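You operate a simulated robot arm through the tools that you are given. There is no shell and no other tool. Be economical: measure what you need, move in short steps, check, and stop when the job is done.

Carry out the task below with a simulated robot arm. There is one attempt and no reset: what you move stays moved.

TASK
Take the green flask and leave it in the yellow tray. Take the grey flask and leave it in the silver tray. Put the grey end plate on the second shelf from the bottom of the teal rack. Put the purple pad on the top of the teal table away on the middle shelf of the door rack. Put the blue brush on the clear end of the desk. Fetch the blue sensor from the top of the cart and stand it on the top shelf of the column rack. Open the brackets drawer, take the bracket from the inside of the brackets drawer and leave it on the top of the holder table, then shut the drawer. Lift the teal box lid open. The order is free. Set down upright: blue sensor, bracket.

Only the result counts: the job must be done as asked and must still hold three seconds after the hand-in. Knocking over, shifting, dropping, spilling or breaking anything else fails it. A push-on lid holds only when it is set on centred and level and pressed home; a screw cap is set on level and turned clockwise until tight.

THE ROBOT
A 7-joint arm with a two-finger parallel gripper on a trunk, on a base that drives. Base frame: it is fixed to the floor where the robot stands at the start and does not move with it; the origin is under the middle of the robot, x ahead of it, y to its left, z up. Lengths are in mm, angles in rad, forces in N, time in s.
With the tool pointing down near the work surface it reaches from about 100 to 540 mm from the robot's upright axis, wherever it stands. Its first joint turns from -2.897 to 2.897 rad. Places, roughly: blue brush (12x5x7 cm) [-800, 1900, 700]; blue sensor [500, 3750, 750]; bracket (6x8x7 cm) [1400, 3700, 900]; brackets drawer [1400, 3700, 900]; clear end of the desk (24x22 cm) [480, -1060, 760]; green flask (7x7x19 cm) [700, -100, 800]; grey end plate (5x5x5 cm) [-800, 1600, 600]; grey flask (7x7x19 cm) [500, -100, 800]; middle shelf of the door rack [9200, -900, 1200]; purple pad (9x7x5 cm) [-800, 1800, 600]; second shelf of the teal rack [-2400, 4600, 600]; silver tray (26x16x5 cm) [-800, 2100, 600]; teal box lid [11800, 2900, 900]; top of the holder table [2600, 3900, 700]; top shelf of the column rack [3300, 4000, 1400]; yellow tray (26x18x5 cm) [600, -1500, 800]. Payload 3.4 kg.
The TCP is the grasp point between the finger pads, 30 mm short of the fingertips. In the tool frame z runs along the fingers and y along their closing line. The gripper opens to 94 mm. The fingers are 28 mm wide and 10 mm thick; the gripper's body (50 by 96 mm) begins 55 mm behind the TCP.
Orientation is that of the tool frame in the base frame, as a unit quaternion [w, x, y, z]. With the fingers straight down and closing along the base's y, the tool's x points along the base's -x, its y along +y and its z along -z.

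THE INTERFACE
- The arm moves only by the tool apply_moves. Its argument "commands" is a list of rows, each a list of 7 numbers: the shift along the tool's x, y, z in cm, then the turn, a rotation vector about the tool's x, y, z in rad, then the closure in counts, from 0 (fully open) to 255 (shut). In form: [[dx, dy, dz, rx, ry, rz, gripper], ...]. A call has 1 to 12 rows; each row shifts and turns the commanded pose from where the row before left it, along the tool's axes as they then stand. Each row takes 0.2 s and may step no farther than 50 mm and 0.15 rad from the row before; otherwise, or with a gripper value out of range, the whole call is refused. A pose out of reach is approached as far as the arm can. The call stops where the force on the tool passes 40 N (or 10 N more than at its start, if that is more) or the arm is blocked; 0.2 s more then pass. The fingers move at their own pace (about 72 mm/s each) and stop on an object; they squeeze with about 28 N. The grip force told is the motor's: it shows also when the fingers shut on nothing. Time passes only in rows, and 0.2 s behind the last, so rows that do not move let the fingers close. It gives the time, the measured TCP pose, the force on the tool (base axes), the opening and the grip force at its end, in the units of the frame above (readings bear some noise), with the torque about the TCP (base axes, N m) and any sound that the robot's microphone picked up, and new pictures: "show" is both (left out), scene, wrist or none.
- Cameras (640 x 400 px; columns grow to the right, rows downward): "scene" is now at [11.4, 122.6, 1576.6]; the picture's right is [-0.40, -0.92, 0.00], its down [-0.71, 0.30, -0.64] and it looks along [0.58, -0.25, -0.77] (base axes); focal length 287 px, centre (320, 200). "wrist" rides on the gripper at [76, 14, -103] in the tool frame; the picture's right is [-0.18, 0.98, 0.00], its down [-0.75, -0.14, -0.64] and it looks along [-0.63, -0.12, 0.77] (tool axes); focal length 243 px, centre (320, 200). There is no depth. A picture from a camera that has moved, and an enlarged one, comes with that camera's place and axes in the base frame and with its lens.
- slide_trunk(by): slides the trunk up (or, below 0, down) by that many mm; the arm and the scene camera ride with it, the base frame stays. It gives what a move gives, with no picture.
- roll_base(legs): drives the robot by 1 to 6 legs, each [ahead, left, turn to the left] in mm, mm and rad, along the robot's own axes; the way and the turn of a leg run together, so that a leg with both is an arc; at most 1500 mm and 3.142 rad a leg. The arm and the cameras ride along, it lands a little off, and it stops where it bumps. It gives what a move gives, and a new picture of the scene camera.
- head_to(pan, tilt): turns the head with the scene camera to pan (to the left, within 2.705 rad either way) and tilt (down, from -0.506 to 1.204), counted from straight ahead of the robot. It gives what a move gives, and a new picture of the scene camera.
- close_up(camera, box): a new picture of the part [left, top, right, bottom] of that camera's present view, enlarged. No time passes.
- sign_off(): hands the job in; it is judged then, once.

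Work in short steps. Places have to be worked out from the pictures, the camera data and where the tool is seen: move nearer, look again, correct. Check each grasp and each placing, and mend what went wrong. You have 493 turns and 360 pictures in all, those below and enlarged ones among them. Open the gripper and draw the arm clear of the work before you hand the job in, unless the task says otherwise; then end with one line.

The tools are called after "Call:" as name(argument=value, ...) on one line, values as JSON. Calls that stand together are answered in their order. apply_moves: Moves the arm, as the interface text tells. Its arguments: {"type":"object","properties":{"commands":{"type":"array","items":{"type":"array","items":{"type":"number"}}},"show":{"type":"string","enum":["both","scene","wrist","none"]}},"required":["commands"]} The other tools are called the same way: slide_trunk (by) slides the trunk up or down; roll_base (legs) drives the base; head_to (pan, tilt) turns the head that bears the scene camera; close_up (camera, box) takes an enlarged picture of a part of a camera's view; sign_off () hands the job in.

At the start:

```text
time_s: 0.0
eef_pos: [332.0, -95.7, 1007.1]
ee_rot: [0.0, 0.001, 1.0, 0.0]
contact_force: [0.2, 0.1, 0.1]
ft_torque: [0.01, -0.03, 0.01]
grip_width: 93.9
gripper_force: 0.1
trunk travel left (down, up): [-250.0, 136.0]
robot x, y, heading: [-1.8, -3.2, 0.001]
head pan, tilt: [-0.407, 0.881]
```

scene: 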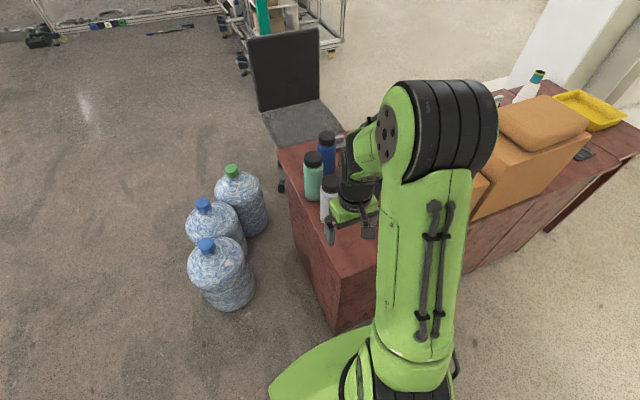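
wrist: 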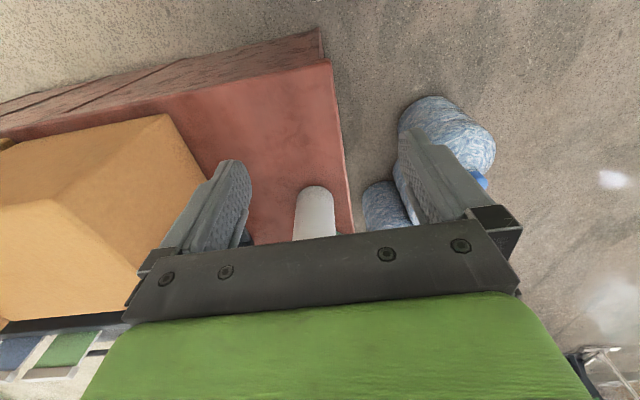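

The flasks stand on the desk's near-left end. I take an enlarged look at the flasks and then at the right half.

Call:
close_up(camera="scene", box=[260, 100, 420, 260])

Call:
head_to(pan=-1.0, tilt=0.7)

```text
2.50 times, centred on (340, 180) of scene
camera zoom: at [11.4, 122.6, 1576.6], right [-0.4, -0.92, 0.0], down [-0.71, 0.3, -0.64], along [0.58, -0.25, -0.77], focal length 718 px, centre (270, 250)
```

zoom: 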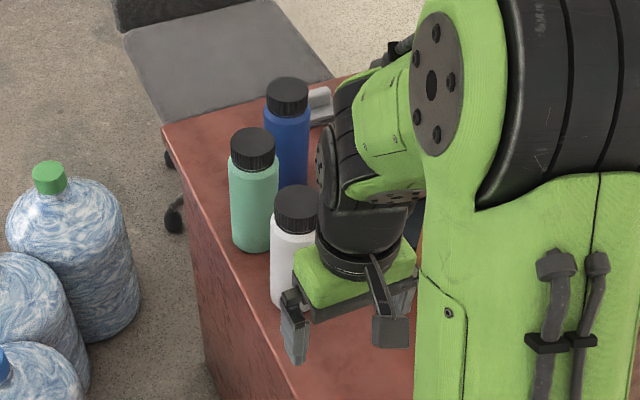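

```text
time_s: 1.0
eef_pos: [332.3, -94.6, 1005.9]
ee_rot: [0.0, 0.0, 1.0, 0.001]
contact_force: [-0.6, -0.6, -0.7]
ft_torque: [0.02, 0.06, 0.03]
grip_width: 94.0
gripper_force: 0.0
trunk travel left (down, up): [-250.0, 136.0]
robot x, y, heading: [4.9, -0.8, -0.002]
head pan, tilt: [-1.0, 0.7]
camera scene: at [-12.9, 81.4, 1591.3], right [-0.84, -0.54, 0.0], down [-0.35, 0.54, -0.76], along [0.41, -0.64, -0.64], focal length 287 px, centre (320, 200)
```

scene: 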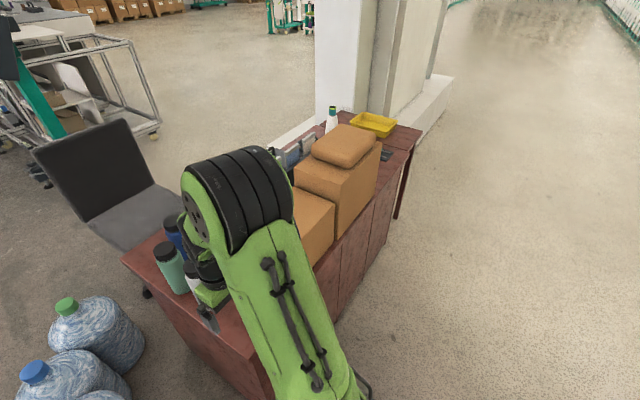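

I judge the grey flask near (558,-146), green near (667,-135), and the desk edge at x≈321. I look straight down to see how far the base can go forward.

Call:
head_to(pan=0.3, tilt=1.2)

Call:
head_to(pan=1.8, tilt=0.3)

```text
time_s: 2.5
eef_pos: [332.5, -95.2, 1007.1]
ee_rot: [-0.001, 0.001, 1.0, 0.0]
contact_force: [-0.8, -0.6, -0.9]
ft_torque: [0.03, -0.01, 0.02]
grip_width: 94.0
gripper_force: 0.1
trunk travel left (down, up): [-250.0, 136.0]
robot x, y, heading: [-1.6, -2.7, 0.001]
head pan, tilt: [0.3, 1.201]
camera scene: at [-5.4, 169.3, 1555.4], right [0.29, -0.96, 0.0], down [-0.89, -0.27, -0.36], along [0.35, 0.11, -0.93], focal length 287 px, centre (320, 200)
```

scene: 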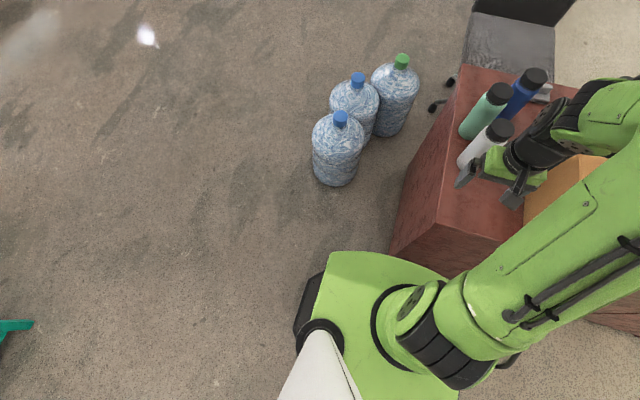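

```text
time_s: 4.1
eef_pos: [331.7, -95.7, 1006.7]
ee_rot: [0.0, 0.0, 1.0, 0.0]
contact_force: [0.1, -0.5, -0.4]
ft_torque: [0.03, 0.01, -0.04]
grip_width: 94.1
gripper_force: 0.0
trunk travel left (down, up): [-250.0, 136.0]
robot x, y, heading: [-0.1, 2.1, 0.005]
head pan, tilt: [1.799, 0.3]
camera scene: at [-80.0, 243.8, 1627.4], right [0.97, 0.23, 0.0], down [0.07, -0.29, -0.96], along [-0.22, 0.93, -0.3], focal length 287 px, centre (320, 200)
```

scene: 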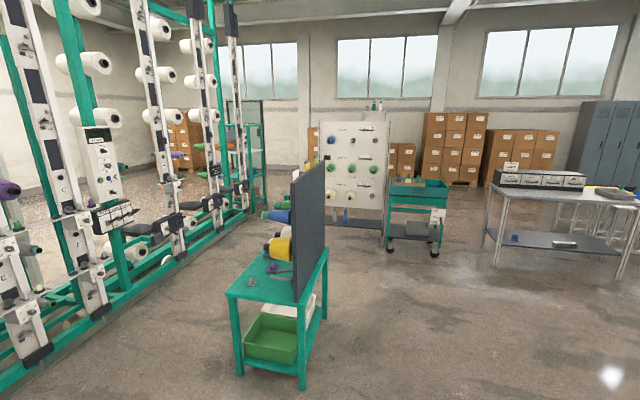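

The base front is close to the desk, so I'll work from the desk's left end: drive left, then ahead to about (350,215), with the arm off the desk.

Call:
roll_base(legs=[[0, 220, 0], [340, 0, 0]])

Call:
head_to(pan=-0.6, tilt=1.1)

```text
time_s: 7.6
eef_pos: [673.0, 130.0, 1006.1]
ee_rot: [0.0, -0.001, 1.0, 0.0]
contact_force: [0.3, 1.1, -0.1]
ft_torque: [0.03, 0.04, 0.0]
grip_width: 94.0
gripper_force: 0.1
trunk travel left (down, up): [-250.0, 136.0]
robot x, y, heading: [344.1, 222.5, 0.002]
head pan, tilt: [1.799, 0.3]
camera scene: at [260.4, 467.3, 1627.5], right [0.97, 0.23, 0.0], down [0.07, -0.29, -0.96], along [-0.22, 0.93, -0.3], focal length 287 px, centre (320, 200)
```

scene: 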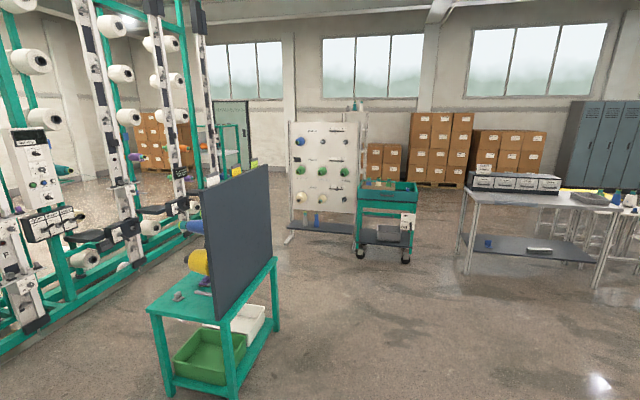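

```text
time_s: 9.8
eef_pos: [671.9, 129.1, 1006.2]
ee_rot: [0.001, -0.001, 1.0, 0.0]
contact_force: [0.2, 0.3, -0.3]
ft_torque: [-0.03, -0.01, -0.01]
grip_width: 94.0
gripper_force: 0.1
trunk travel left (down, up): [-250.0, 136.0]
robot x, y, heading: [336.6, 224.9, -0.002]
head pan, tilt: [-0.6, 1.1]
camera scene: at [332.6, 340.9, 1561.3], right [-0.56, -0.83, 0.0], down [-0.74, 0.5, -0.45], along [0.38, -0.26, -0.89], focal length 287 px, centre (320, 200)
```

scene: 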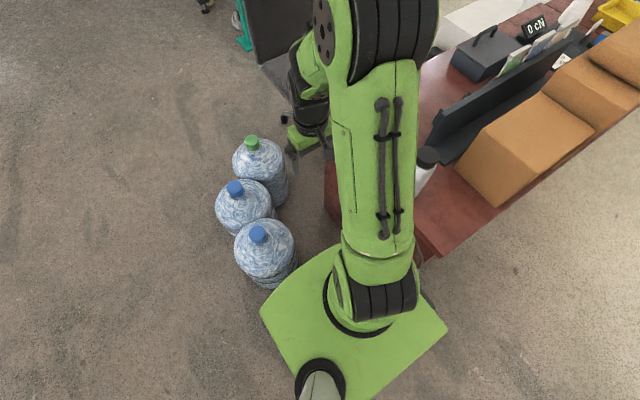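

Base is placed at about (340,223). I move the gripper to −y, stopping short of the flasks to view them with the wrist camera.

Call:
apply_moves(commands=[[0, -4, 0, 0, 0, 0, 0], [0, -4, 0, 0, 0, 0, 0], [0, -4, 0, 0, 0, 0, 0], [0, -4, 0, 0, 0, 0, 0]])

```text
time_s: 10.8
eef_pos: [674.0, -31.7, 1007.6]
ee_rot: [0.0, -0.001, 1.0, 0.0]
contact_force: [0.5, -0.5, 0.7]
ft_torque: [0.0, 0.0, 0.01]
grip_width: 93.9
gripper_force: 0.1
trunk travel left (down, up): [-250.0, 136.0]
robot x, y, heading: [341.2, 222.3, 0.002]
head pan, tilt: [-0.6, 1.1]
camera scene: at [332.7, 339.6, 1561.4], right [-0.56, -0.83, 0.0], down [-0.74, 0.5, -0.45], along [0.37, -0.26, -0.89], focal length 287 px, centre (320, 200)
camera wrist: at [598.5, -17.0, 1110.2], right [0.18, 0.98, 0.0], down [0.75, -0.14, 0.64], along [0.63, -0.12, -0.77], focal length 243 px, centre (320, 200)
```

scene: 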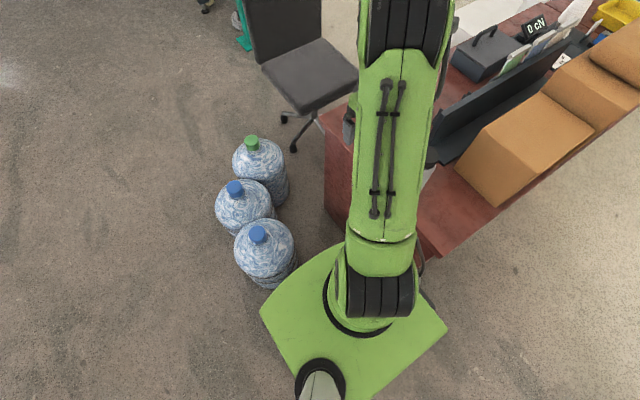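
wrist: 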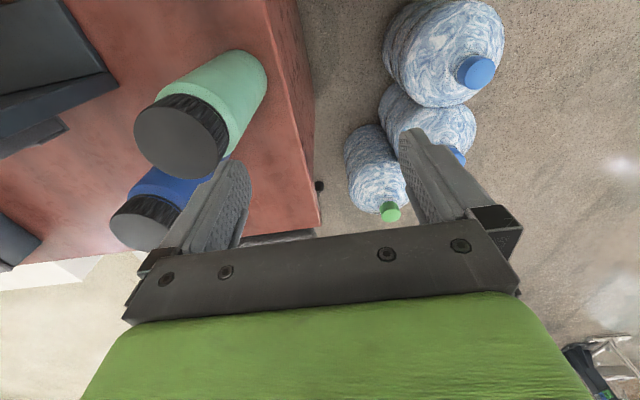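

Green cap top resolves to (659,-133). I shift over it and look before descending.

Call:
apply_moves(commands=[[0.5, -4, 0, 0, 0, 0, 0], [0.5, -4, 0, 0, 0, 0, 0], [0.4, -2.2, 0, 0, 0, 0, 0], [0, 0, 0, 0, 0, 0, 0]], show="wrist")

```text
time_s: 11.8
eef_pos: [659.1, -132.9, 1006.7]
ee_rot: [-0.001, -0.001, 1.0, 0.0]
contact_force: [-0.6, 0.3, -1.7]
ft_torque: [0.04, -0.02, -0.04]
grip_width: 94.2
gripper_force: 0.0
trunk travel left (down, up): [-250.0, 136.0]
robot x, y, heading: [343.1, 226.4, 0.006]
head pan, tilt: [-0.6, 1.1]
camera wrist: at [583.4, -118.7, 1109.7], right [0.18, 0.98, 0.0], down [0.75, -0.14, 0.64], along [0.63, -0.12, -0.77], focal length 243 px, centre (320, 200)
```

wrist: 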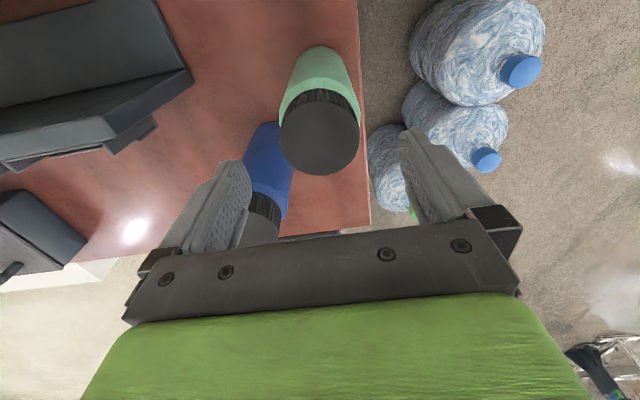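

Centred over the green flask at (661,-133.5). Descend 100 mm and close.

Call:
apply_moves(commands=[[0, 0, 3, 0, 0, 0, 0], [0, 0, 3, 0, 0, 0, 0], [0, 0, 3, 0, 0, 0, 0], [0, 0, 1.3, 0, 0, 0, 0], [0, 0, 0, 0, 0, 0, 255], [0, 0, 0, 0, 0, 0, 255], [0, 0, 0, 0, 0, 0, 255]], show="wrist")

```text
time_s: 13.4
eef_pos: [658.9, -132.3, 904.3]
ee_rot: [0.0, -0.001, 1.0, 0.0]
contact_force: [1.4, 0.4, 0.0]
ft_torque: [-0.01, -0.19, 0.02]
grip_width: 68.3
gripper_force: 27.6
trunk travel left (down, up): [-250.0, 136.0]
robot x, y, heading: [343.0, 226.0, -0.003]
head pan, tilt: [-0.6, 1.1]
camera wrist: at [584.2, -119.0, 1006.6], right [0.18, 0.98, 0.0], down [0.75, -0.14, 0.64], along [0.63, -0.12, -0.77], focal length 243 px, centre (320, 200)
```

wrist: 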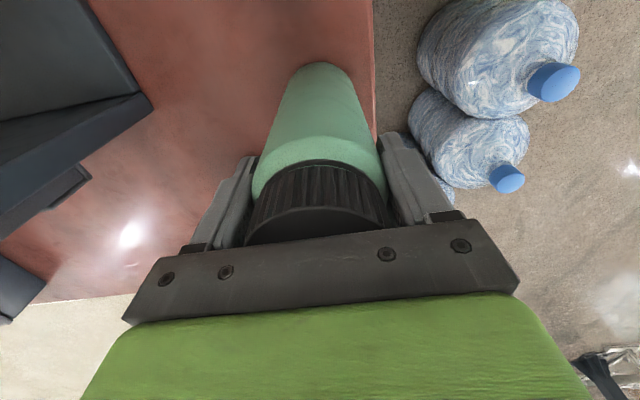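

Grip good (68.3 mm). Lift 18 cm straight up.

Call:
apply_moves(commands=[[0, 0, -4, 0, 0, 0, 255], [0, 0, -5, 0, 0, 0, 255], [0, 0, -5, 0, 0, 0, 255], [0, 0, -4, 0, 0, 0, 255], [0, 4, 0, 0, 0, 0, 255], [0, 5, 0, 0, 0, 0, 255], [0, 5, 0, 0, 0, 0, 255], [0, 5, 0, 0, 0, 0, 255], [0, 5, 0, 0, 0, 0, 255], [0, 5, 0, 0, 0, 0, 255], [0, 5, 0, 0, 0, 0, 255]], show="wrist")

```text
time_s: 15.8
eef_pos: [657.1, 208.6, 1085.0]
ee_rot: [0.0, 0.0, 1.0, -0.001]
contact_force: [-0.3, 0.0, -2.0]
ft_torque: [0.0, 0.02, -0.03]
grip_width: 68.2
gripper_force: 28.3
trunk travel left (down, up): [-250.0, 136.0]
robot x, y, heading: [338.3, 224.5, -0.0]
head pan, tilt: [-0.6, 1.1]
camera wrist: at [583.1, 222.2, 1187.5], right [0.18, 0.98, 0.0], down [0.75, -0.14, 0.64], along [0.63, -0.12, -0.77], focal length 243 px, centre (320, 200)
```

wrist: 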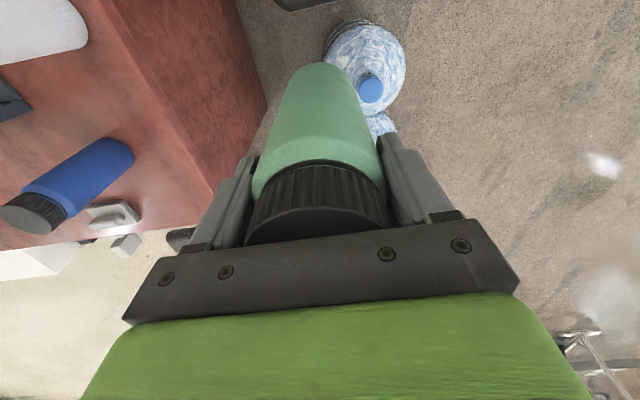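

Flask clear and firmly held. I retract the arm a bit, then back off and drive along the desk toward the yellow tray.

Call:
apply_moves(commands=[[4, 0, 0, 0, 0, 0, 255], [4, 0, 0, 0, 0, 0, 255]], show="none")

Call:
roll_base(legs=[[-365, 0, 0], [0, -1400, 0]])

Call:
head_to(pan=-0.3, tilt=0.8)

```text
time_s: 16.4
eef_pos: [575.8, 206.8, 1085.3]
ee_rot: [0.0, 0.0, 1.0, 0.0]
contact_force: [0.1, -0.3, -2.7]
ft_torque: [-0.01, 0.01, 0.01]
grip_width: 68.3
gripper_force: 28.2
trunk travel left (down, up): [-250.0, 136.0]
robot x, y, heading: [336.1, 220.2, 0.002]
head pan, tilt: [-0.6, 1.1]
```

```text
time_s: 25.3
eef_pos: [221.0, -1183.7, 1085.0]
ee_rot: [0.0, -0.003, 1.0, 0.0]
contact_force: [-0.2, 0.1, -2.9]
ft_torque: [0.05, -0.01, -0.01]
grip_width: 68.0
gripper_force: 28.3
trunk travel left (down, up): [-250.0, 136.0]
robot x, y, heading: [-19.7, -1169.3, 0.009]
head pan, tilt: [-0.6, 1.1]
camera scene: at [-25.5, -1052.5, 1561.4], right [-0.56, -0.83, 0.0], down [-0.74, 0.5, -0.45], along [0.38, -0.25, -0.89], focal length 287 px, centre (320, 200)
```

scene: 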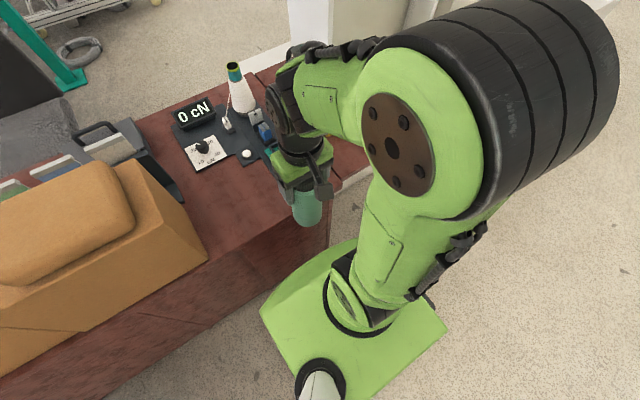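

```text
time_s: 26.1
eef_pos: [221.0, -1184.5, 1085.3]
ee_rot: [-0.001, -0.004, 1.0, 0.0]
contact_force: [0.1, 0.0, -3.8]
ft_torque: [-0.02, 0.01, -0.01]
grip_width: 68.0
gripper_force: 27.8
trunk travel left (down, up): [-250.0, 136.0]
robot x, y, heading: [-20.2, -1166.9, 0.008]
head pan, tilt: [-0.3, 0.799]
camera scene: at [-0.7, -1040.1, 1583.0], right [-0.29, -0.96, 0.0], down [-0.69, 0.21, -0.7], along [0.67, -0.2, -0.72], focal length 287 px, centre (320, 200)
```

scene: 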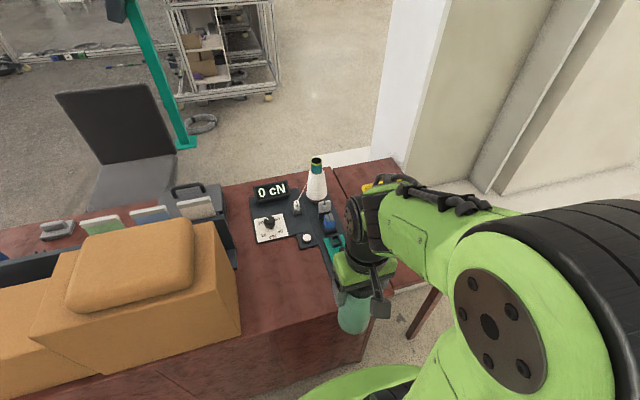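

The clear end is the red area by the boxes; the yellow tray is behind the arm. I drive 300 further right.

Call:
roll_base(legs=[[0, -300, 0]])

Call:
apply_moves(commands=[[0, 0, 0, 0, 0, 0, 255]], show="wrist")

```text
time_s: 28.1
eef_pos: [223.9, -1486.3, 1085.3]
ee_rot: [0.0, -0.004, 1.0, 0.0]
contact_force: [-0.2, -1.1, -3.4]
ft_torque: [0.04, -0.02, 0.03]
grip_width: 68.2
gripper_force: 28.1
trunk travel left (down, up): [-250.0, 136.0]
robot x, y, heading: [-15.1, -1472.1, 0.008]
head pan, tilt: [-0.3, 0.799]
camera scene: at [2.0, -1342.3, 1583.2], right [-0.29, -0.96, 0.0], down [-0.69, 0.21, -0.7], along [0.67, -0.2, -0.72], focal length 287 px, centre (320, 200)
```

scene: 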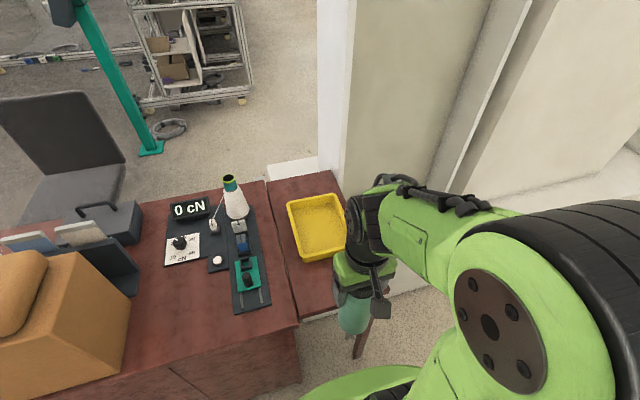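

```text
time_s: 28.5
eef_pos: [222.8, -1485.6, 1082.9]
ee_rot: [0.0, -0.004, 1.0, 0.001]
contact_force: [0.5, -0.4, -2.3]
ft_torque: [0.01, -0.02, -0.01]
grip_width: 68.2
gripper_force: 28.4
trunk travel left (down, up): [-250.0, 136.0]
robot x, y, heading: [-17.2, -1470.1, 0.01]
head pan, tilt: [-0.3, 0.799]
camera wrist: at [148.3, -1471.5, 1187.5], right [0.18, 0.98, 0.0], down [0.76, -0.13, 0.64], along [0.63, -0.11, -0.77], focal length 243 px, centre (320, 200)
```

wrist: 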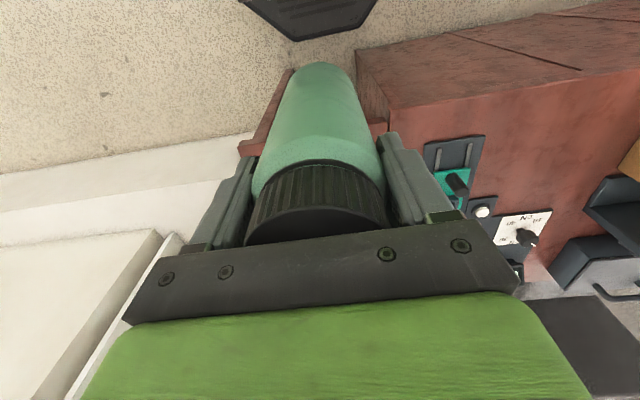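

The tray spans roughly x 492–762, y −1425…−1610. I extend the arm over its near half at (565,−1515), staying high.

Call:
apply_moves(commands=[[-5, -1, 0, 0, 0, 0, 255], [-5, -1, 0, 0, 0, 0, 255], [-5, -1, 0, 0, 0, 0, 255], [-5, 0, 0, 0, 0, 0, 255], [-5, 0, 0, 0, 0, 0, 255], [-5, 0, 0, 0, 0, 0, 255], [-4.2, 0, 0, 0, 0, 0, 255], [0, 0, 0, 0, 0, 0, 255]])

```text
refused: row 1 steps farther than a row can; nothing moved
```

Call:
apply_moves(commands=[[-4.8, -1, 0, 0, 0, 0, 255], [-4.8, -1, 0, 0, 0, 0, 255], [-4.8, -1, 0, 0, 0, 0, 255], [-5, 0, 0, 0, 0, 0, 255], [-5, 0, 0, 0, 0, 0, 255], [-5, 0, 0, 0, 0, 0, 255], [-4.8, 0, 0, 0, 0, 0, 255], [0, 0, 0, 0, 0, 0, 255]])

```text
time_s: 30.3
eef_pos: [561.4, -1511.2, 1085.7]
ee_rot: [0.0, -0.004, 1.0, 0.0]
contact_force: [-0.3, 0.1, -2.2]
ft_torque: [-0.01, -0.01, 0.02]
grip_width: 67.9
gripper_force: 28.1
trunk travel left (down, up): [-250.0, 136.0]
robot x, y, heading: [-14.2, -1473.5, 0.007]
head pan, tilt: [-0.3, 0.799]
camera scene: at [-1.2, -1341.0, 1583.2], right [-0.29, -0.96, 0.0], down [-0.69, 0.21, -0.7], along [0.67, -0.2, -0.72], focal length 287 px, centre (320, 200)
camera wrist: at [487.1, -1497.4, 1188.0], right [0.18, 0.98, 0.0], down [0.75, -0.13, 0.64], along [0.63, -0.11, -0.77], focal length 243 px, centre (320, 200)
```

scene: 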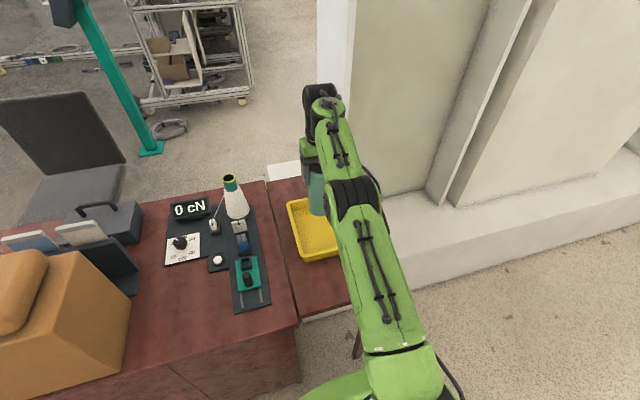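
wrist: 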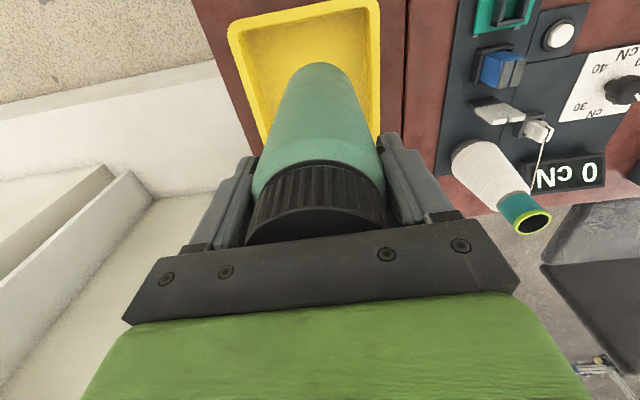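

Reach is fine. Tray near rim at x≈501, centre y≈−1525; I shift 12 mm and descend, slow at the end.

Call:
apply_moves(commands=[[-1, -1.2, 3, 0, 0, 0, 255], [0, 0, 4, 0, 0, 0, 255], [0, 0, 4, 0, 0, 0, 255], [0, 0, 4, 0, 0, 0, 255], [0, 0, 0, 0, 0, 0, 255]])

```text
time_s: 31.5
eef_pos: [570.1, -1520.6, 933.3]
ee_rot: [0.0, -0.005, 1.0, 0.001]
contact_force: [0.5, -1.1, -3.4]
ft_torque: [0.0, 0.0, -0.03]
grip_width: 68.2
gripper_force: 27.9
out of reach, approached as far as the arm can: row 1
trunk travel left (down, up): [-250.0, 136.0]
robot x, y, heading: [-14.8, -1469.5, 0.005]
head pan, tilt: [-0.3, 0.799]
camera scene: at [2.1, -1341.1, 1583.1], right [-0.29, -0.96, 0.0], down [-0.69, 0.21, -0.7], along [0.67, -0.2, -0.72], focal length 287 px, centre (320, 200)
camera wrist: at [496.5, -1507.1, 1036.0], right [0.18, 0.98, 0.0], down [0.75, -0.13, 0.64], along [0.63, -0.11, -0.77], focal length 243 px, centre (320, 200)
```

scene: 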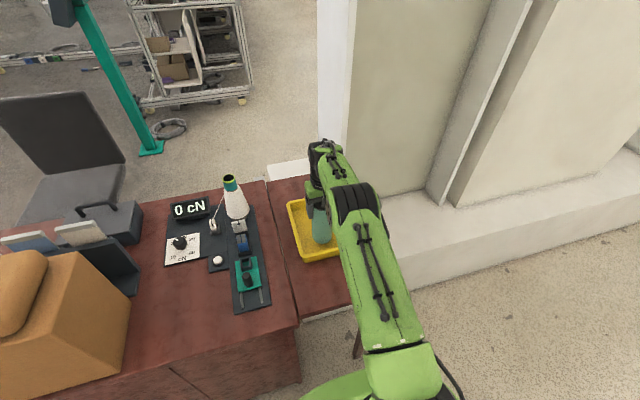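
wrist: 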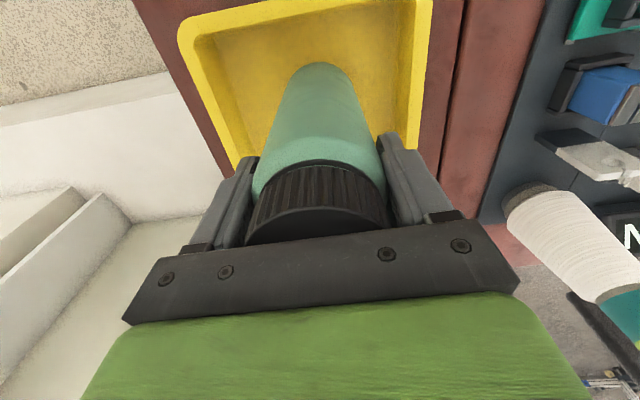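

Flask is inside the tray outline. I lower in small steps to contact.

Call:
apply_moves(commands=[[0, 0, 1, 0, 0, 0, 255], [0, 0, 0.5, 0, 0, 0, 255], [0, 0, 0.4, 0, 0, 0, 255], [0, 0, 0, 0, 0, 0, 255]], show="none")

```text
time_s: 32.5
eef_pos: [571.0, -1520.7, 914.3]
ee_rot: [-0.001, -0.004, 1.0, 0.0]
contact_force: [0.7, 0.1, -3.5]
ft_torque: [0.0, -0.02, 0.01]
grip_width: 68.0
gripper_force: 27.8
trunk travel left (down, up): [-250.0, 136.0]
robot x, y, heading: [-18.1, -1469.3, 0.012]
head pan, tilt: [-0.3, 0.799]
```

Call:
apply_moves(commands=[[0, 0, 0.3, 0, 0, 0, 255], [0, 0, 0.3, 0, 0, 0, 255], [0, 0, 0, 0, 0, 0, 255]], show="none")

```text
time_s: 33.3
eef_pos: [571.5, -1521.5, 908.8]
ee_rot: [0.001, -0.004, 1.0, 0.0]
contact_force: [-0.5, 0.8, -2.0]
ft_torque: [0.01, -0.05, -0.01]
grip_width: 68.5
gripper_force: 28.2
trunk travel left (down, up): [-250.0, 136.0]
robot x, y, heading: [-15.7, -1470.7, 0.007]
head pan, tilt: [-0.3, 0.799]
```

No contact yet; continue in 2 mm steps.

Call:
apply_moves(commands=[[0, 0, 0.2, 0, 0, 0, 255], [0, 0, 0.2, 0, 0, 0, 255], [0, 0, 0, 0, 0, 0, 255]], show="wrist")

```text
time_s: 34.1
eef_pos: [571.9, -1521.4, 907.0]
ee_rot: [0.003, -0.004, 1.0, -0.001]
contact_force: [1.6, -1.8, 19.8]
ft_torque: [-0.02, 0.15, -0.01]
grip_width: 68.0
gripper_force: 28.2
trunk travel left (down, up): [-250.0, 136.0]
robot x, y, heading: [-15.1, -1473.5, 0.008]
head pan, tilt: [-0.3, 0.799]
camera wrist: at [495.6, -1507.8, 1009.8], right [0.18, 0.98, 0.0], down [0.75, -0.13, 0.65], along [0.64, -0.11, -0.76], focal length 243 px, centre (320, 200)
```

wrist: 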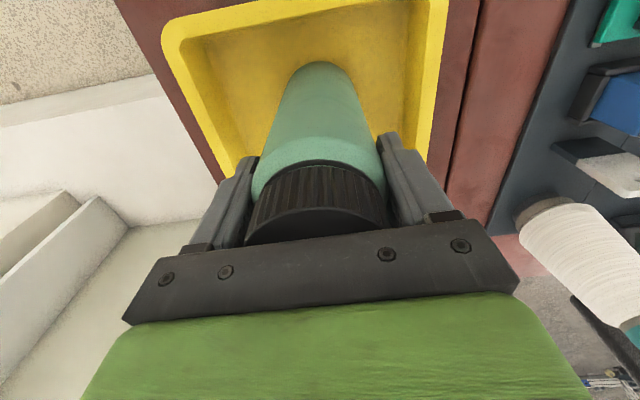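

Contact at 907. Open and withdraw up.

Call:
apply_moves(commands=[[0, 0, -0.2, 0, 0, 0, 255], [0, 0, 0, 0, 0, 0, 100], [0, 0, 0, 0, 0, 0, 0], [0, 0, 0, 0, 0, 0, 0], [0, 0, -3, 0, 0, 0, 0], [0, 0, -4, 0, 0, 0, 0], [0, 0, -5, 0, 0, 0, 0], [0, 0, -5, 0, 0, 0, 0]])

```text
time_s: 35.9
eef_pos: [566.6, -1518.0, 1073.6]
ee_rot: [0.0, -0.005, 1.0, 0.001]
contact_force: [-0.2, -0.4, 0.4]
ft_torque: [0.02, -0.04, -0.01]
grip_width: 94.1
gripper_force: 0.1
out of reach, approached as far as the arm can: row 8
trunk travel left (down, up): [-250.0, 136.0]
robot x, y, heading: [-15.9, -1467.8, 0.009]
head pan, tilt: [-0.3, 0.799]
camera scene: at [1.1, -1340.7, 1583.1], right [-0.29, -0.96, 0.0], down [-0.69, 0.21, -0.7], along [0.67, -0.2, -0.72], focal length 287 px, centre (320, 200)
camera wrist: at [491.0, -1504.0, 1177.4], right [0.18, 0.98, 0.0], down [0.75, -0.13, 0.64], along [0.63, -0.11, -0.77], focal length 243 px, centre (320, 200)
```

scene: 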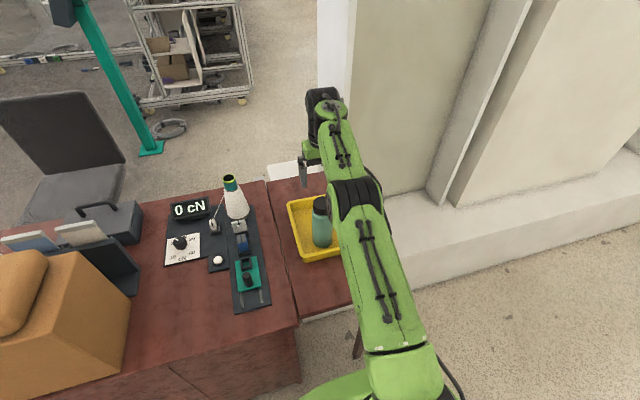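
wrist: 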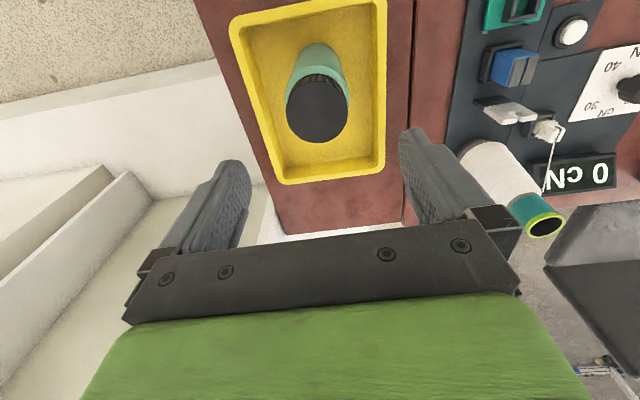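

Green flask stands in the yellow tray. I retract the arm and drive left to y≈−140 for the grey flask.

Call:
apply_moves(commands=[[5, 0, 0, 0, 0, 0, 0], [5, 0, 0, 0, 0, 0, 0], [5, 0, 0, 0, 0, 0, 0], [5, 0, 0, 0, 0, 0, 0], [5, 0, 0, 0, 0, 0, 0], [5, 0, 0, 0, 0, 0, 0], [3, 0, 0, 0, 0, 0, 0]], show="none")

Call:
roll_base(legs=[[0, 1340, 0]])

Call:
apply_moves(commands=[[-5, 0, 0, 0, 0, 0, 0], [-5, 0, 0, 0, 0, 0, 0], [-5, 0, 0, 0, 0, 0, 0], [-5, 0, 0, 0, 0, 0, 0]], show="wrist")

```text
time_s: 37.5
eef_pos: [234.5, -1523.0, 1076.2]
ee_rot: [0.001, -0.004, 1.0, 0.0]
contact_force: [-0.6, 0.0, -0.3]
ft_torque: [0.02, -0.02, -0.02]
grip_width: 93.9
gripper_force: 0.0
trunk travel left (down, up): [-250.0, 136.0]
robot x, y, heading: [-16.1, -1470.4, 0.009]
head pan, tilt: [-0.3, 0.799]
```

```text
time_s: 44.2
eef_pos: [232.1, -183.8, 1075.3]
ee_rot: [-0.001, 0.001, 1.0, 0.0]
contact_force: [-0.3, 0.1, -0.4]
ft_torque: [-0.01, -0.02, -0.02]
grip_width: 93.9
gripper_force: 0.0
trunk travel left (down, up): [-250.0, 136.0]
robot x, y, heading: [-16.3, -132.4, -0.001]
head pan, tilt: [-0.3, 0.799]
camera scene: at [-0.8, -0.4, 1583.0], right [-0.3, -0.95, 0.0], down [-0.68, 0.21, -0.7], along [0.67, -0.21, -0.72], focal length 287 px, centre (320, 200)
```

scene: 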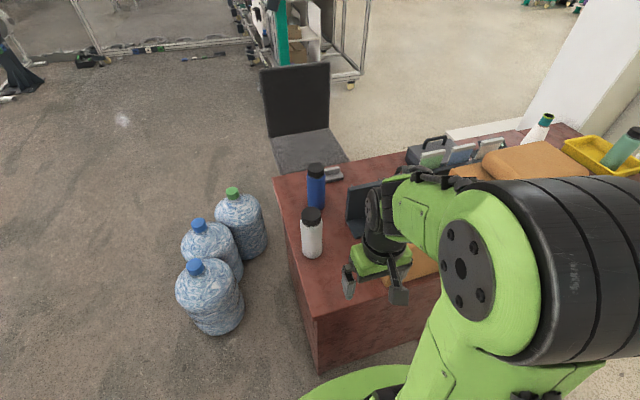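

```text
time_s: 45.2
eef_pos: [433.0, -184.6, 1075.1]
ee_rot: [0.0, 0.002, 1.0, 0.0]
contact_force: [0.3, -0.9, -1.4]
ft_torque: [-0.03, 0.04, -0.01]
grip_width: 94.2
gripper_force: 0.1
trunk travel left (down, up): [-250.0, 136.0]
robot x, y, heading: [-19.8, -130.2, 0.001]
head pan, tilt: [-0.3, 0.799]
camera wrist: at [358.7, -169.8, 1177.8], right [0.19, 0.98, 0.0], down [0.75, -0.14, 0.64], along [0.63, -0.12, -0.77], focal length 243 px, centre (320, 200)
```

wrist: 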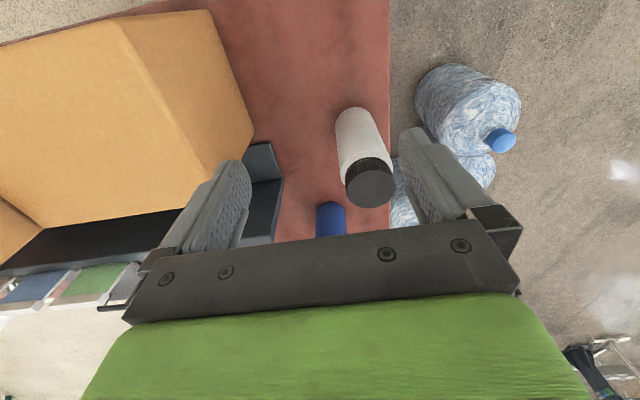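

Grey flask's cap top resolves to (546,−143). Move over it and check.

Call:
apply_moves(commands=[[-4, 1.5, 0, 0, 0, 0, 0], [-4, 1.5, 0, 0, 0, 0, 0], [-3.3, 1.1, 3, 0, 0, 0, 0], [0, 0, 4, 0, 0, 0, 0], [0, 0, 0, 0, 0, 0, 0]], show="wrist")

```text
time_s: 46.4
eef_pos: [543.8, -141.9, 1004.0]
ee_rot: [0.0, 0.001, 1.0, 0.0]
contact_force: [0.1, -0.5, 0.5]
ft_torque: [0.0, 0.02, 0.05]
grip_width: 93.8
gripper_force: 0.1
trunk travel left (down, up): [-250.0, 136.0]
robot x, y, heading: [-19.9, -127.9, -0.001]
head pan, tilt: [-0.3, 0.799]
camera wrist: at [469.3, -128.2, 1106.9], right [0.19, 0.98, 0.0], down [0.75, -0.14, 0.64], along [0.63, -0.12, -0.77], focal length 243 px, centre (320, 200)
```

wrist: 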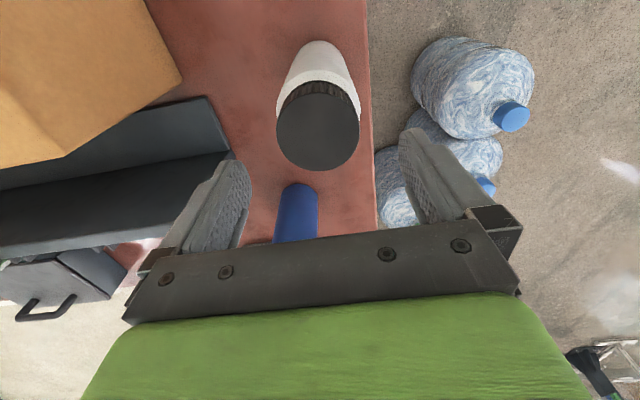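

Centred within 2 mm. Descend and close.

Call:
apply_moves(commands=[[0.2, -0.1, 3, 0, 0, 0, 0], [0, 0, 3, 0, 0, 0, 0], [0, 0, 3, 0, 0, 0, 0], [0, 0, 1, 0, 0, 0, 0], [0, 0, 0, 0, 0, 0, 255], [0, 0, 0, 0, 0, 0, 255], [0, 0, 0, 0, 0, 0, 255], [0, 0, -3, 0, 0, 0, 255], [0, 0, -5, 0, 0, 0, 255], [0, 0, -5, 0, 0, 0, 255], [0, 0, -5, 0, 0, 0, 255]], show="wrist")

```text
time_s: 48.8
eef_pos: [541.5, -144.8, 1084.9]
ee_rot: [0.0, 0.001, 1.0, 0.0]
contact_force: [0.4, -0.3, -3.2]
ft_torque: [-0.01, 0.0, 0.01]
grip_width: 69.5
gripper_force: 27.9
trunk travel left (down, up): [-250.0, 136.0]
robot x, y, heading: [-19.4, -132.4, -0.005]
head pan, tilt: [-0.3, 0.799]
camera wrist: at [466.8, -129.6, 1188.0], right [0.19, 0.98, 0.0], down [0.75, -0.14, 0.64], along [0.63, -0.12, -0.77], focal length 243 px, centre (320, 200)
```

wrist: 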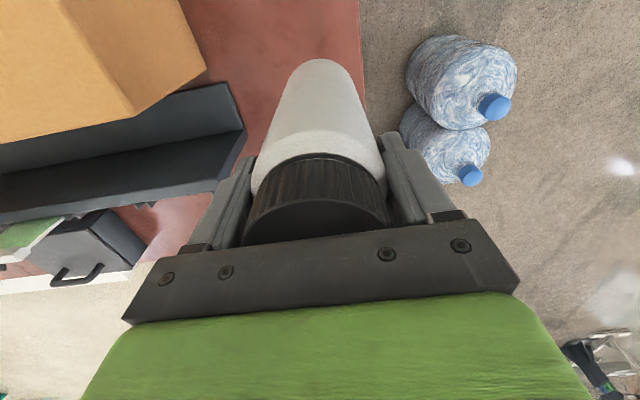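

Grey flask held (69.5 mm). I retract the arm and look back-left to plan the path to the teal table.

Call:
apply_moves(commands=[[5, 0, 0, 0, 0, 0, 255], [5, 0, 0, 0, 0, 0, 255], [5, 0, 0, 0, 0, 0, 255], [5, 0, 0, 0, 0, 0, 255], [5, 0, 0, 0, 0, 0, 255], [4, 0, 0, 0, 0, 0, 255]], show="none")

Call:
head_to(pan=2.3, tilt=0.45)

```text
time_s: 50.2
eef_pos: [252.0, -143.0, 1085.4]
ee_rot: [0.0, 0.001, 1.0, 0.0]
contact_force: [-0.7, 0.3, -2.7]
ft_torque: [-0.02, -0.01, -0.04]
grip_width: 69.2
gripper_force: 27.9
trunk travel left (down, up): [-250.0, 136.0]
robot x, y, heading: [-16.9, -127.0, -0.003]
head pan, tilt: [-0.3, 0.799]
```

```text
time_s: 52.6
eef_pos: [253.5, -144.1, 1085.5]
ee_rot: [0.0, 0.0, 1.0, 0.0]
contact_force: [-0.1, 0.3, -2.9]
ft_torque: [-0.02, 0.01, 0.01]
grip_width: 69.2
gripper_force: 28.0
trunk travel left (down, up): [-250.0, 136.0]
robot x, y, heading: [-18.0, -130.2, -0.002]
head pan, tilt: [2.3, 0.45]
camera scene: at [-138.7, 91.9, 1613.5], right [0.75, 0.66, 0.0], down [0.29, -0.33, -0.9], along [-0.6, 0.67, -0.44], focal length 287 px, centre (320, 200)
```

scene: 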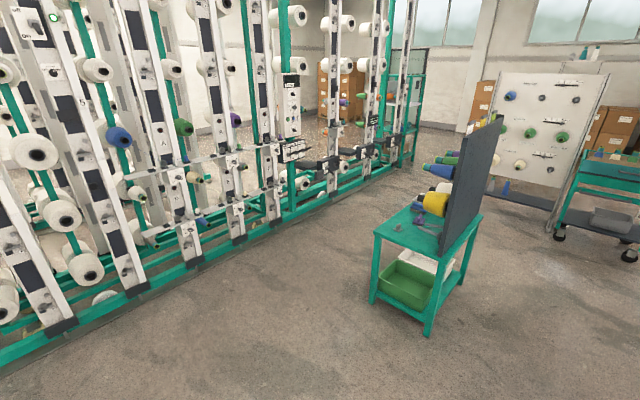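

Floor is clear between the loom and the table. I drive back 1400 and left 1830 to look at the table from its open side.

Call:
roll_base(legs=[[-1380, 0, 0], [0, 1500, 0], [0, 330, 0]])

Call:
head_to(pan=0.2, tilt=0.85)

```text
time_s: 68.2
eef_pos: [-1094.6, 1680.5, 1084.2]
ee_rot: [0.0, 0.012, 1.0, 0.0]
contact_force: [-0.1, -0.5, -3.0]
ft_torque: [-0.02, -0.01, 0.02]
grip_width: 68.2
gripper_force: 28.3
trunk travel left (down, up): [-250.0, 136.0]
robot x, y, heading: [-1367.0, 1704.9, -0.021]
head pan, tilt: [2.3, 0.45]
camera scene: at [-1482.0, 1924.8, 1613.3], right [0.76, 0.65, 0.0], down [0.28, -0.33, -0.9], along [-0.59, 0.68, -0.44], focal length 287 px, centre (320, 200)
```

scene: 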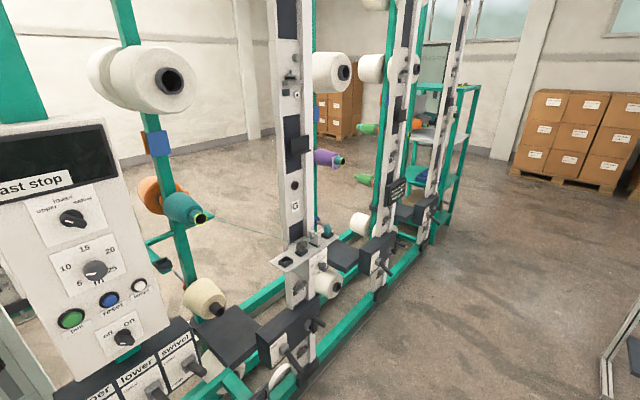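

```text
time_s: 70.2
eef_pos: [-1095.3, 1679.9, 1085.7]
ee_rot: [0.0, 0.011, 1.0, 0.0]
contact_force: [-1.0, 0.0, -2.6]
ft_torque: [0.01, -0.02, 0.0]
grip_width: 68.2
gripper_force: 27.4
trunk travel left (down, up): [-250.0, 136.0]
robot x, y, heading: [-1367.0, 1701.8, -0.025]
head pan, tilt: [0.201, 0.85]
camera scene: at [-1345.3, 1867.6, 1579.1], right [0.18, -0.98, 0.0], down [-0.74, -0.13, -0.66], along [0.65, 0.12, -0.75], focal length 287 px, centre (320, 200)
```

scene: 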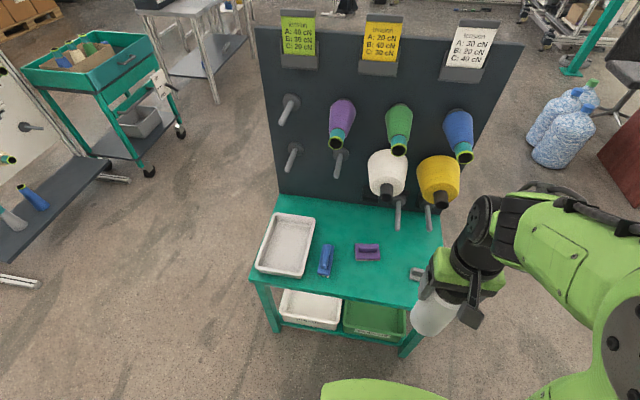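

The silver tray is at about x −895…−638, y 2015…2180 with nothing above its near half. I move left 395 and ahead 60, then extend over (−815, 2097).

Call:
roll_base(legs=[[60, 395, 0.022]])

Call:
apply_moves(commands=[[-5, 0, 0, 0, 0, 0, 255], [-5, 0, 0, 0, 0, 0, 255], [-5, 0, 0, 0, 0, 0, 255], [-4, 0, 0, 0, 0, 0, 255], [0, 0, 4, 0, 0, 0, 255], [0, 0, 4, 0, 0, 0, 255], [0, 0, 4, 0, 0, 0, 255], [0, 0, 0, 0, 0, 0, 255]])

```text
time_s: 72.7
eef_pos: [-1030.1, 2079.5, 1085.0]
ee_rot: [0.0, 0.0, 1.0, 0.0]
contact_force: [0.9, 0.1, -3.8]
ft_torque: [0.0, 0.01, -0.03]
grip_width: 68.2
gripper_force: 28.0
trunk travel left (down, up): [-250.0, 136.0]
robot x, y, heading: [-1303.8, 2091.6, -0.002]
head pan, tilt: [0.201, 0.85]
camera scene: at [-1284.0, 2261.9, 1578.9], right [0.2, -0.98, 0.0], down [-0.74, -0.15, -0.66], along [0.65, 0.13, -0.75], focal length 287 px, centre (320, 200)
```

scene: 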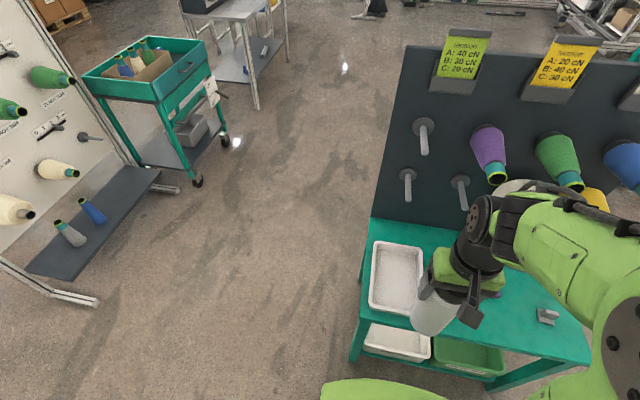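

```text
time_s: 74.5
eef_pos: [-841.5, 2080.2, 965.8]
ee_rot: [0.0, 0.0, 1.0, 0.0]
contact_force: [-0.7, 0.2, -3.5]
ft_torque: [0.03, -0.01, 0.02]
grip_width: 68.1
gripper_force: 27.5
trunk travel left (down, up): [-250.0, 136.0]
robot x, y, heading: [-1301.8, 2092.9, 0.001]
head pan, tilt: [0.201, 0.85]
camera scene: at [-1284.4, 2260.9, 1579.1], right [0.2, -0.98, 0.0], down [-0.74, -0.15, -0.66], along [0.65, 0.13, -0.75], focal length 287 px, centre (320, 200)
camera wrist: at [-914.9, 2093.7, 1067.8], right [0.18, 0.98, 0.0], down [0.75, -0.14, 0.64], along [0.63, -0.12, -0.77], focal length 243 px, centre (320, 200)
```

scene: 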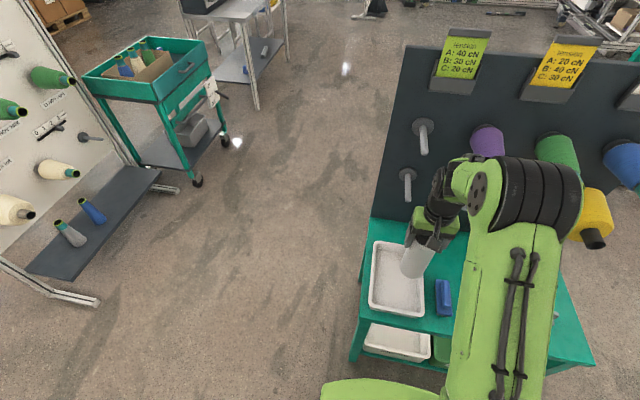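
wrist: 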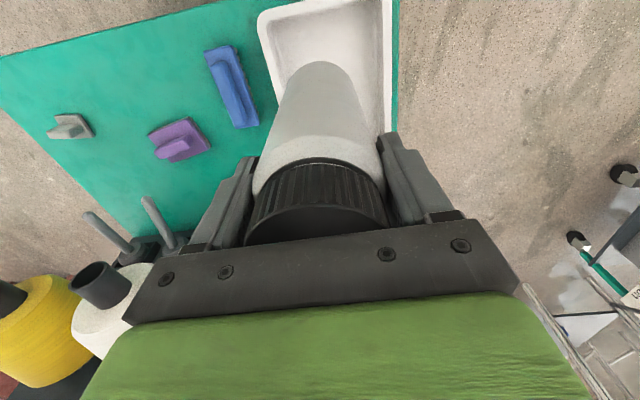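

Tray near rim x≈−900, centre y≈2095. I shift to (−825,2095) and descend.

Call:
apply_moves(commands=[[-1.5, 1.5, 3, 0, 0, 0, 255], [0, 0, 4, 0, 0, 0, 255], [0, 0, 4, 0, 0, 0, 255], [0, 0, 4, 0, 0, 0, 255], [0, 0, 0, 0, 0, 0, 255]], show="wrist")

```text
time_s: 75.7
eef_pos: [-824.7, 2092.5, 815.5]
ee_rot: [0.0, -0.001, 1.0, 0.0]
contact_force: [-0.7, 0.7, -2.6]
ft_torque: [0.0, 0.02, 0.0]
grip_width: 68.1
gripper_force: 28.3
trunk travel left (down, up): [-250.0, 136.0]
robot x, y, heading: [-1303.1, 2094.0, -0.001]
head pan, tilt: [0.201, 0.85]
camera wrist: at [-899.9, 2107.2, 918.4], right [0.18, 0.98, 0.0], down [0.75, -0.14, 0.64], along [0.63, -0.12, -0.77], focal length 243 px, centre (320, 200)
```

wrist: 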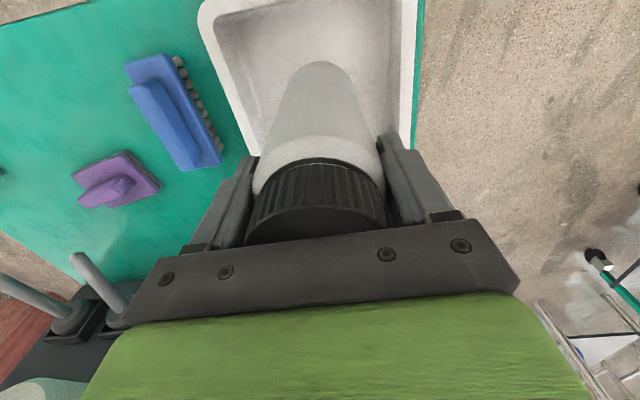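

Centred in the tray. Continue down, slower.

Call:
apply_moves(commands=[[0, 0, 2, 0, 0, 0, 255], [0, 0, 1, 0, 0, 0, 255], [0, 0, 0.5, 0, 0, 0, 255], [0, 0, 0.5, 0, 0, 0, 255], [0, 0, 0.3, 0, 0, 0, 255], [0, 0, 0, 0, 0, 0, 255]], show="none")

```text
time_s: 77.1
eef_pos: [-825.2, 2092.8, 773.1]
ee_rot: [0.002, -0.001, 1.0, 0.0]
contact_force: [0.3, 2.1, 20.2]
ft_torque: [-0.02, -0.15, -0.08]
grip_width: 68.7
gripper_force: 28.6
trunk travel left (down, up): [-250.0, 136.0]
robot x, y, heading: [-1302.4, 2091.9, -0.002]
head pan, tilt: [0.201, 0.85]
```

Contact at 773 (table top ≈ 615). Release and withdraw.

Call:
apply_moves(commands=[[0, 0, -0.2, 0, 0, 0, 255], [0, 0, 0, 0, 0, 0, 100], [0, 0, 0, 0, 0, 0, 0], [0, 0, 0, 0, 0, 0, 0], [0, 0, -3, 0, 0, 0, 0], [0, 0, -4, 0, 0, 0, 0], [0, 0, -5, 0, 0, 0, 0], [0, 0, -5, 0, 0, 0, 0], [0, 0, -3, 0, 0, 0, 0]])

```text
time_s: 79.1
eef_pos: [-824.9, 2094.1, 974.8]
ee_rot: [0.0, 0.001, 1.0, 0.001]
contact_force: [-0.8, -0.9, -0.3]
ft_torque: [0.01, 0.0, -0.01]
grip_width: 94.1
gripper_force: 0.0
trunk travel left (down, up): [-250.0, 136.0]
robot x, y, heading: [-1300.8, 2091.8, -0.002]
head pan, tilt: [0.201, 0.85]
camera scene: at [-1284.6, 2260.9, 1579.0], right [0.2, -0.98, 0.0], down [-0.74, -0.15, -0.66], along [0.65, 0.13, -0.75], focal length 287 px, centre (320, 200)
camera wrist: at [-899.9, 2108.3, 1077.7], right [0.18, 0.98, 0.0], down [0.75, -0.14, 0.64], along [0.63, -0.12, -0.77], focal length 243 px, centre (320, 200)
```

scene: 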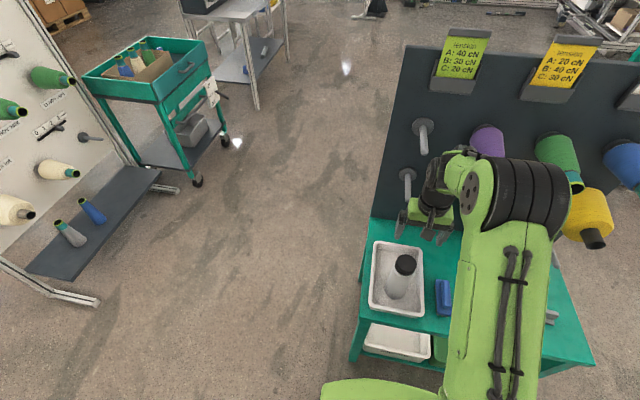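
wrist: 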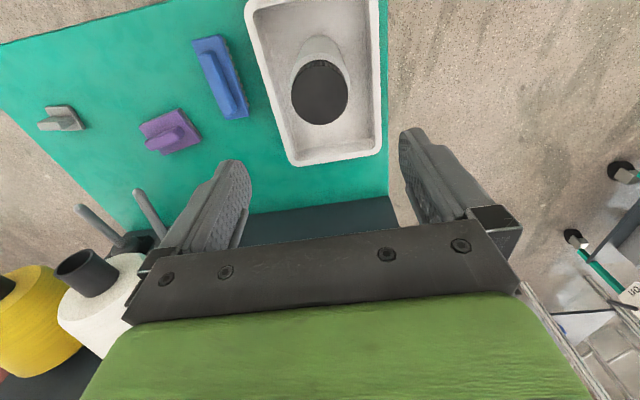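

Grey flask stands in the silver tray. Now I enlarge the wrist view on the brush, pad and plate.

Call:
close_up(camera="wrist", box=[20, 20, 260, 170])

```text
2.67 times, centred on (140, 95) of wrist
camera zoom: at [-899.9, 2108.3, 1077.7], right [0.18, 0.98, 0.0], down [0.75, -0.14, 0.64], along [0.63, -0.12, -0.77], focal length 647 px, centre (800, 480)
```

zoom: 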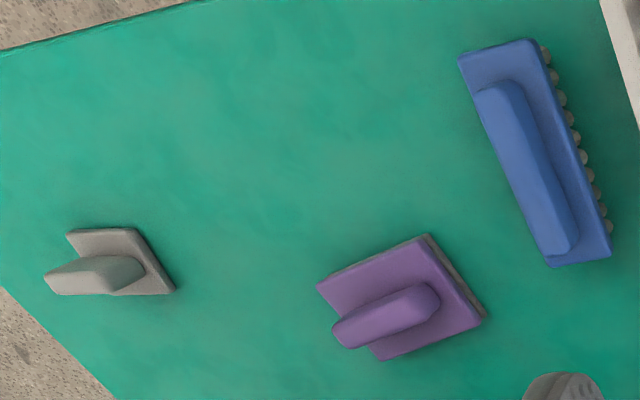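

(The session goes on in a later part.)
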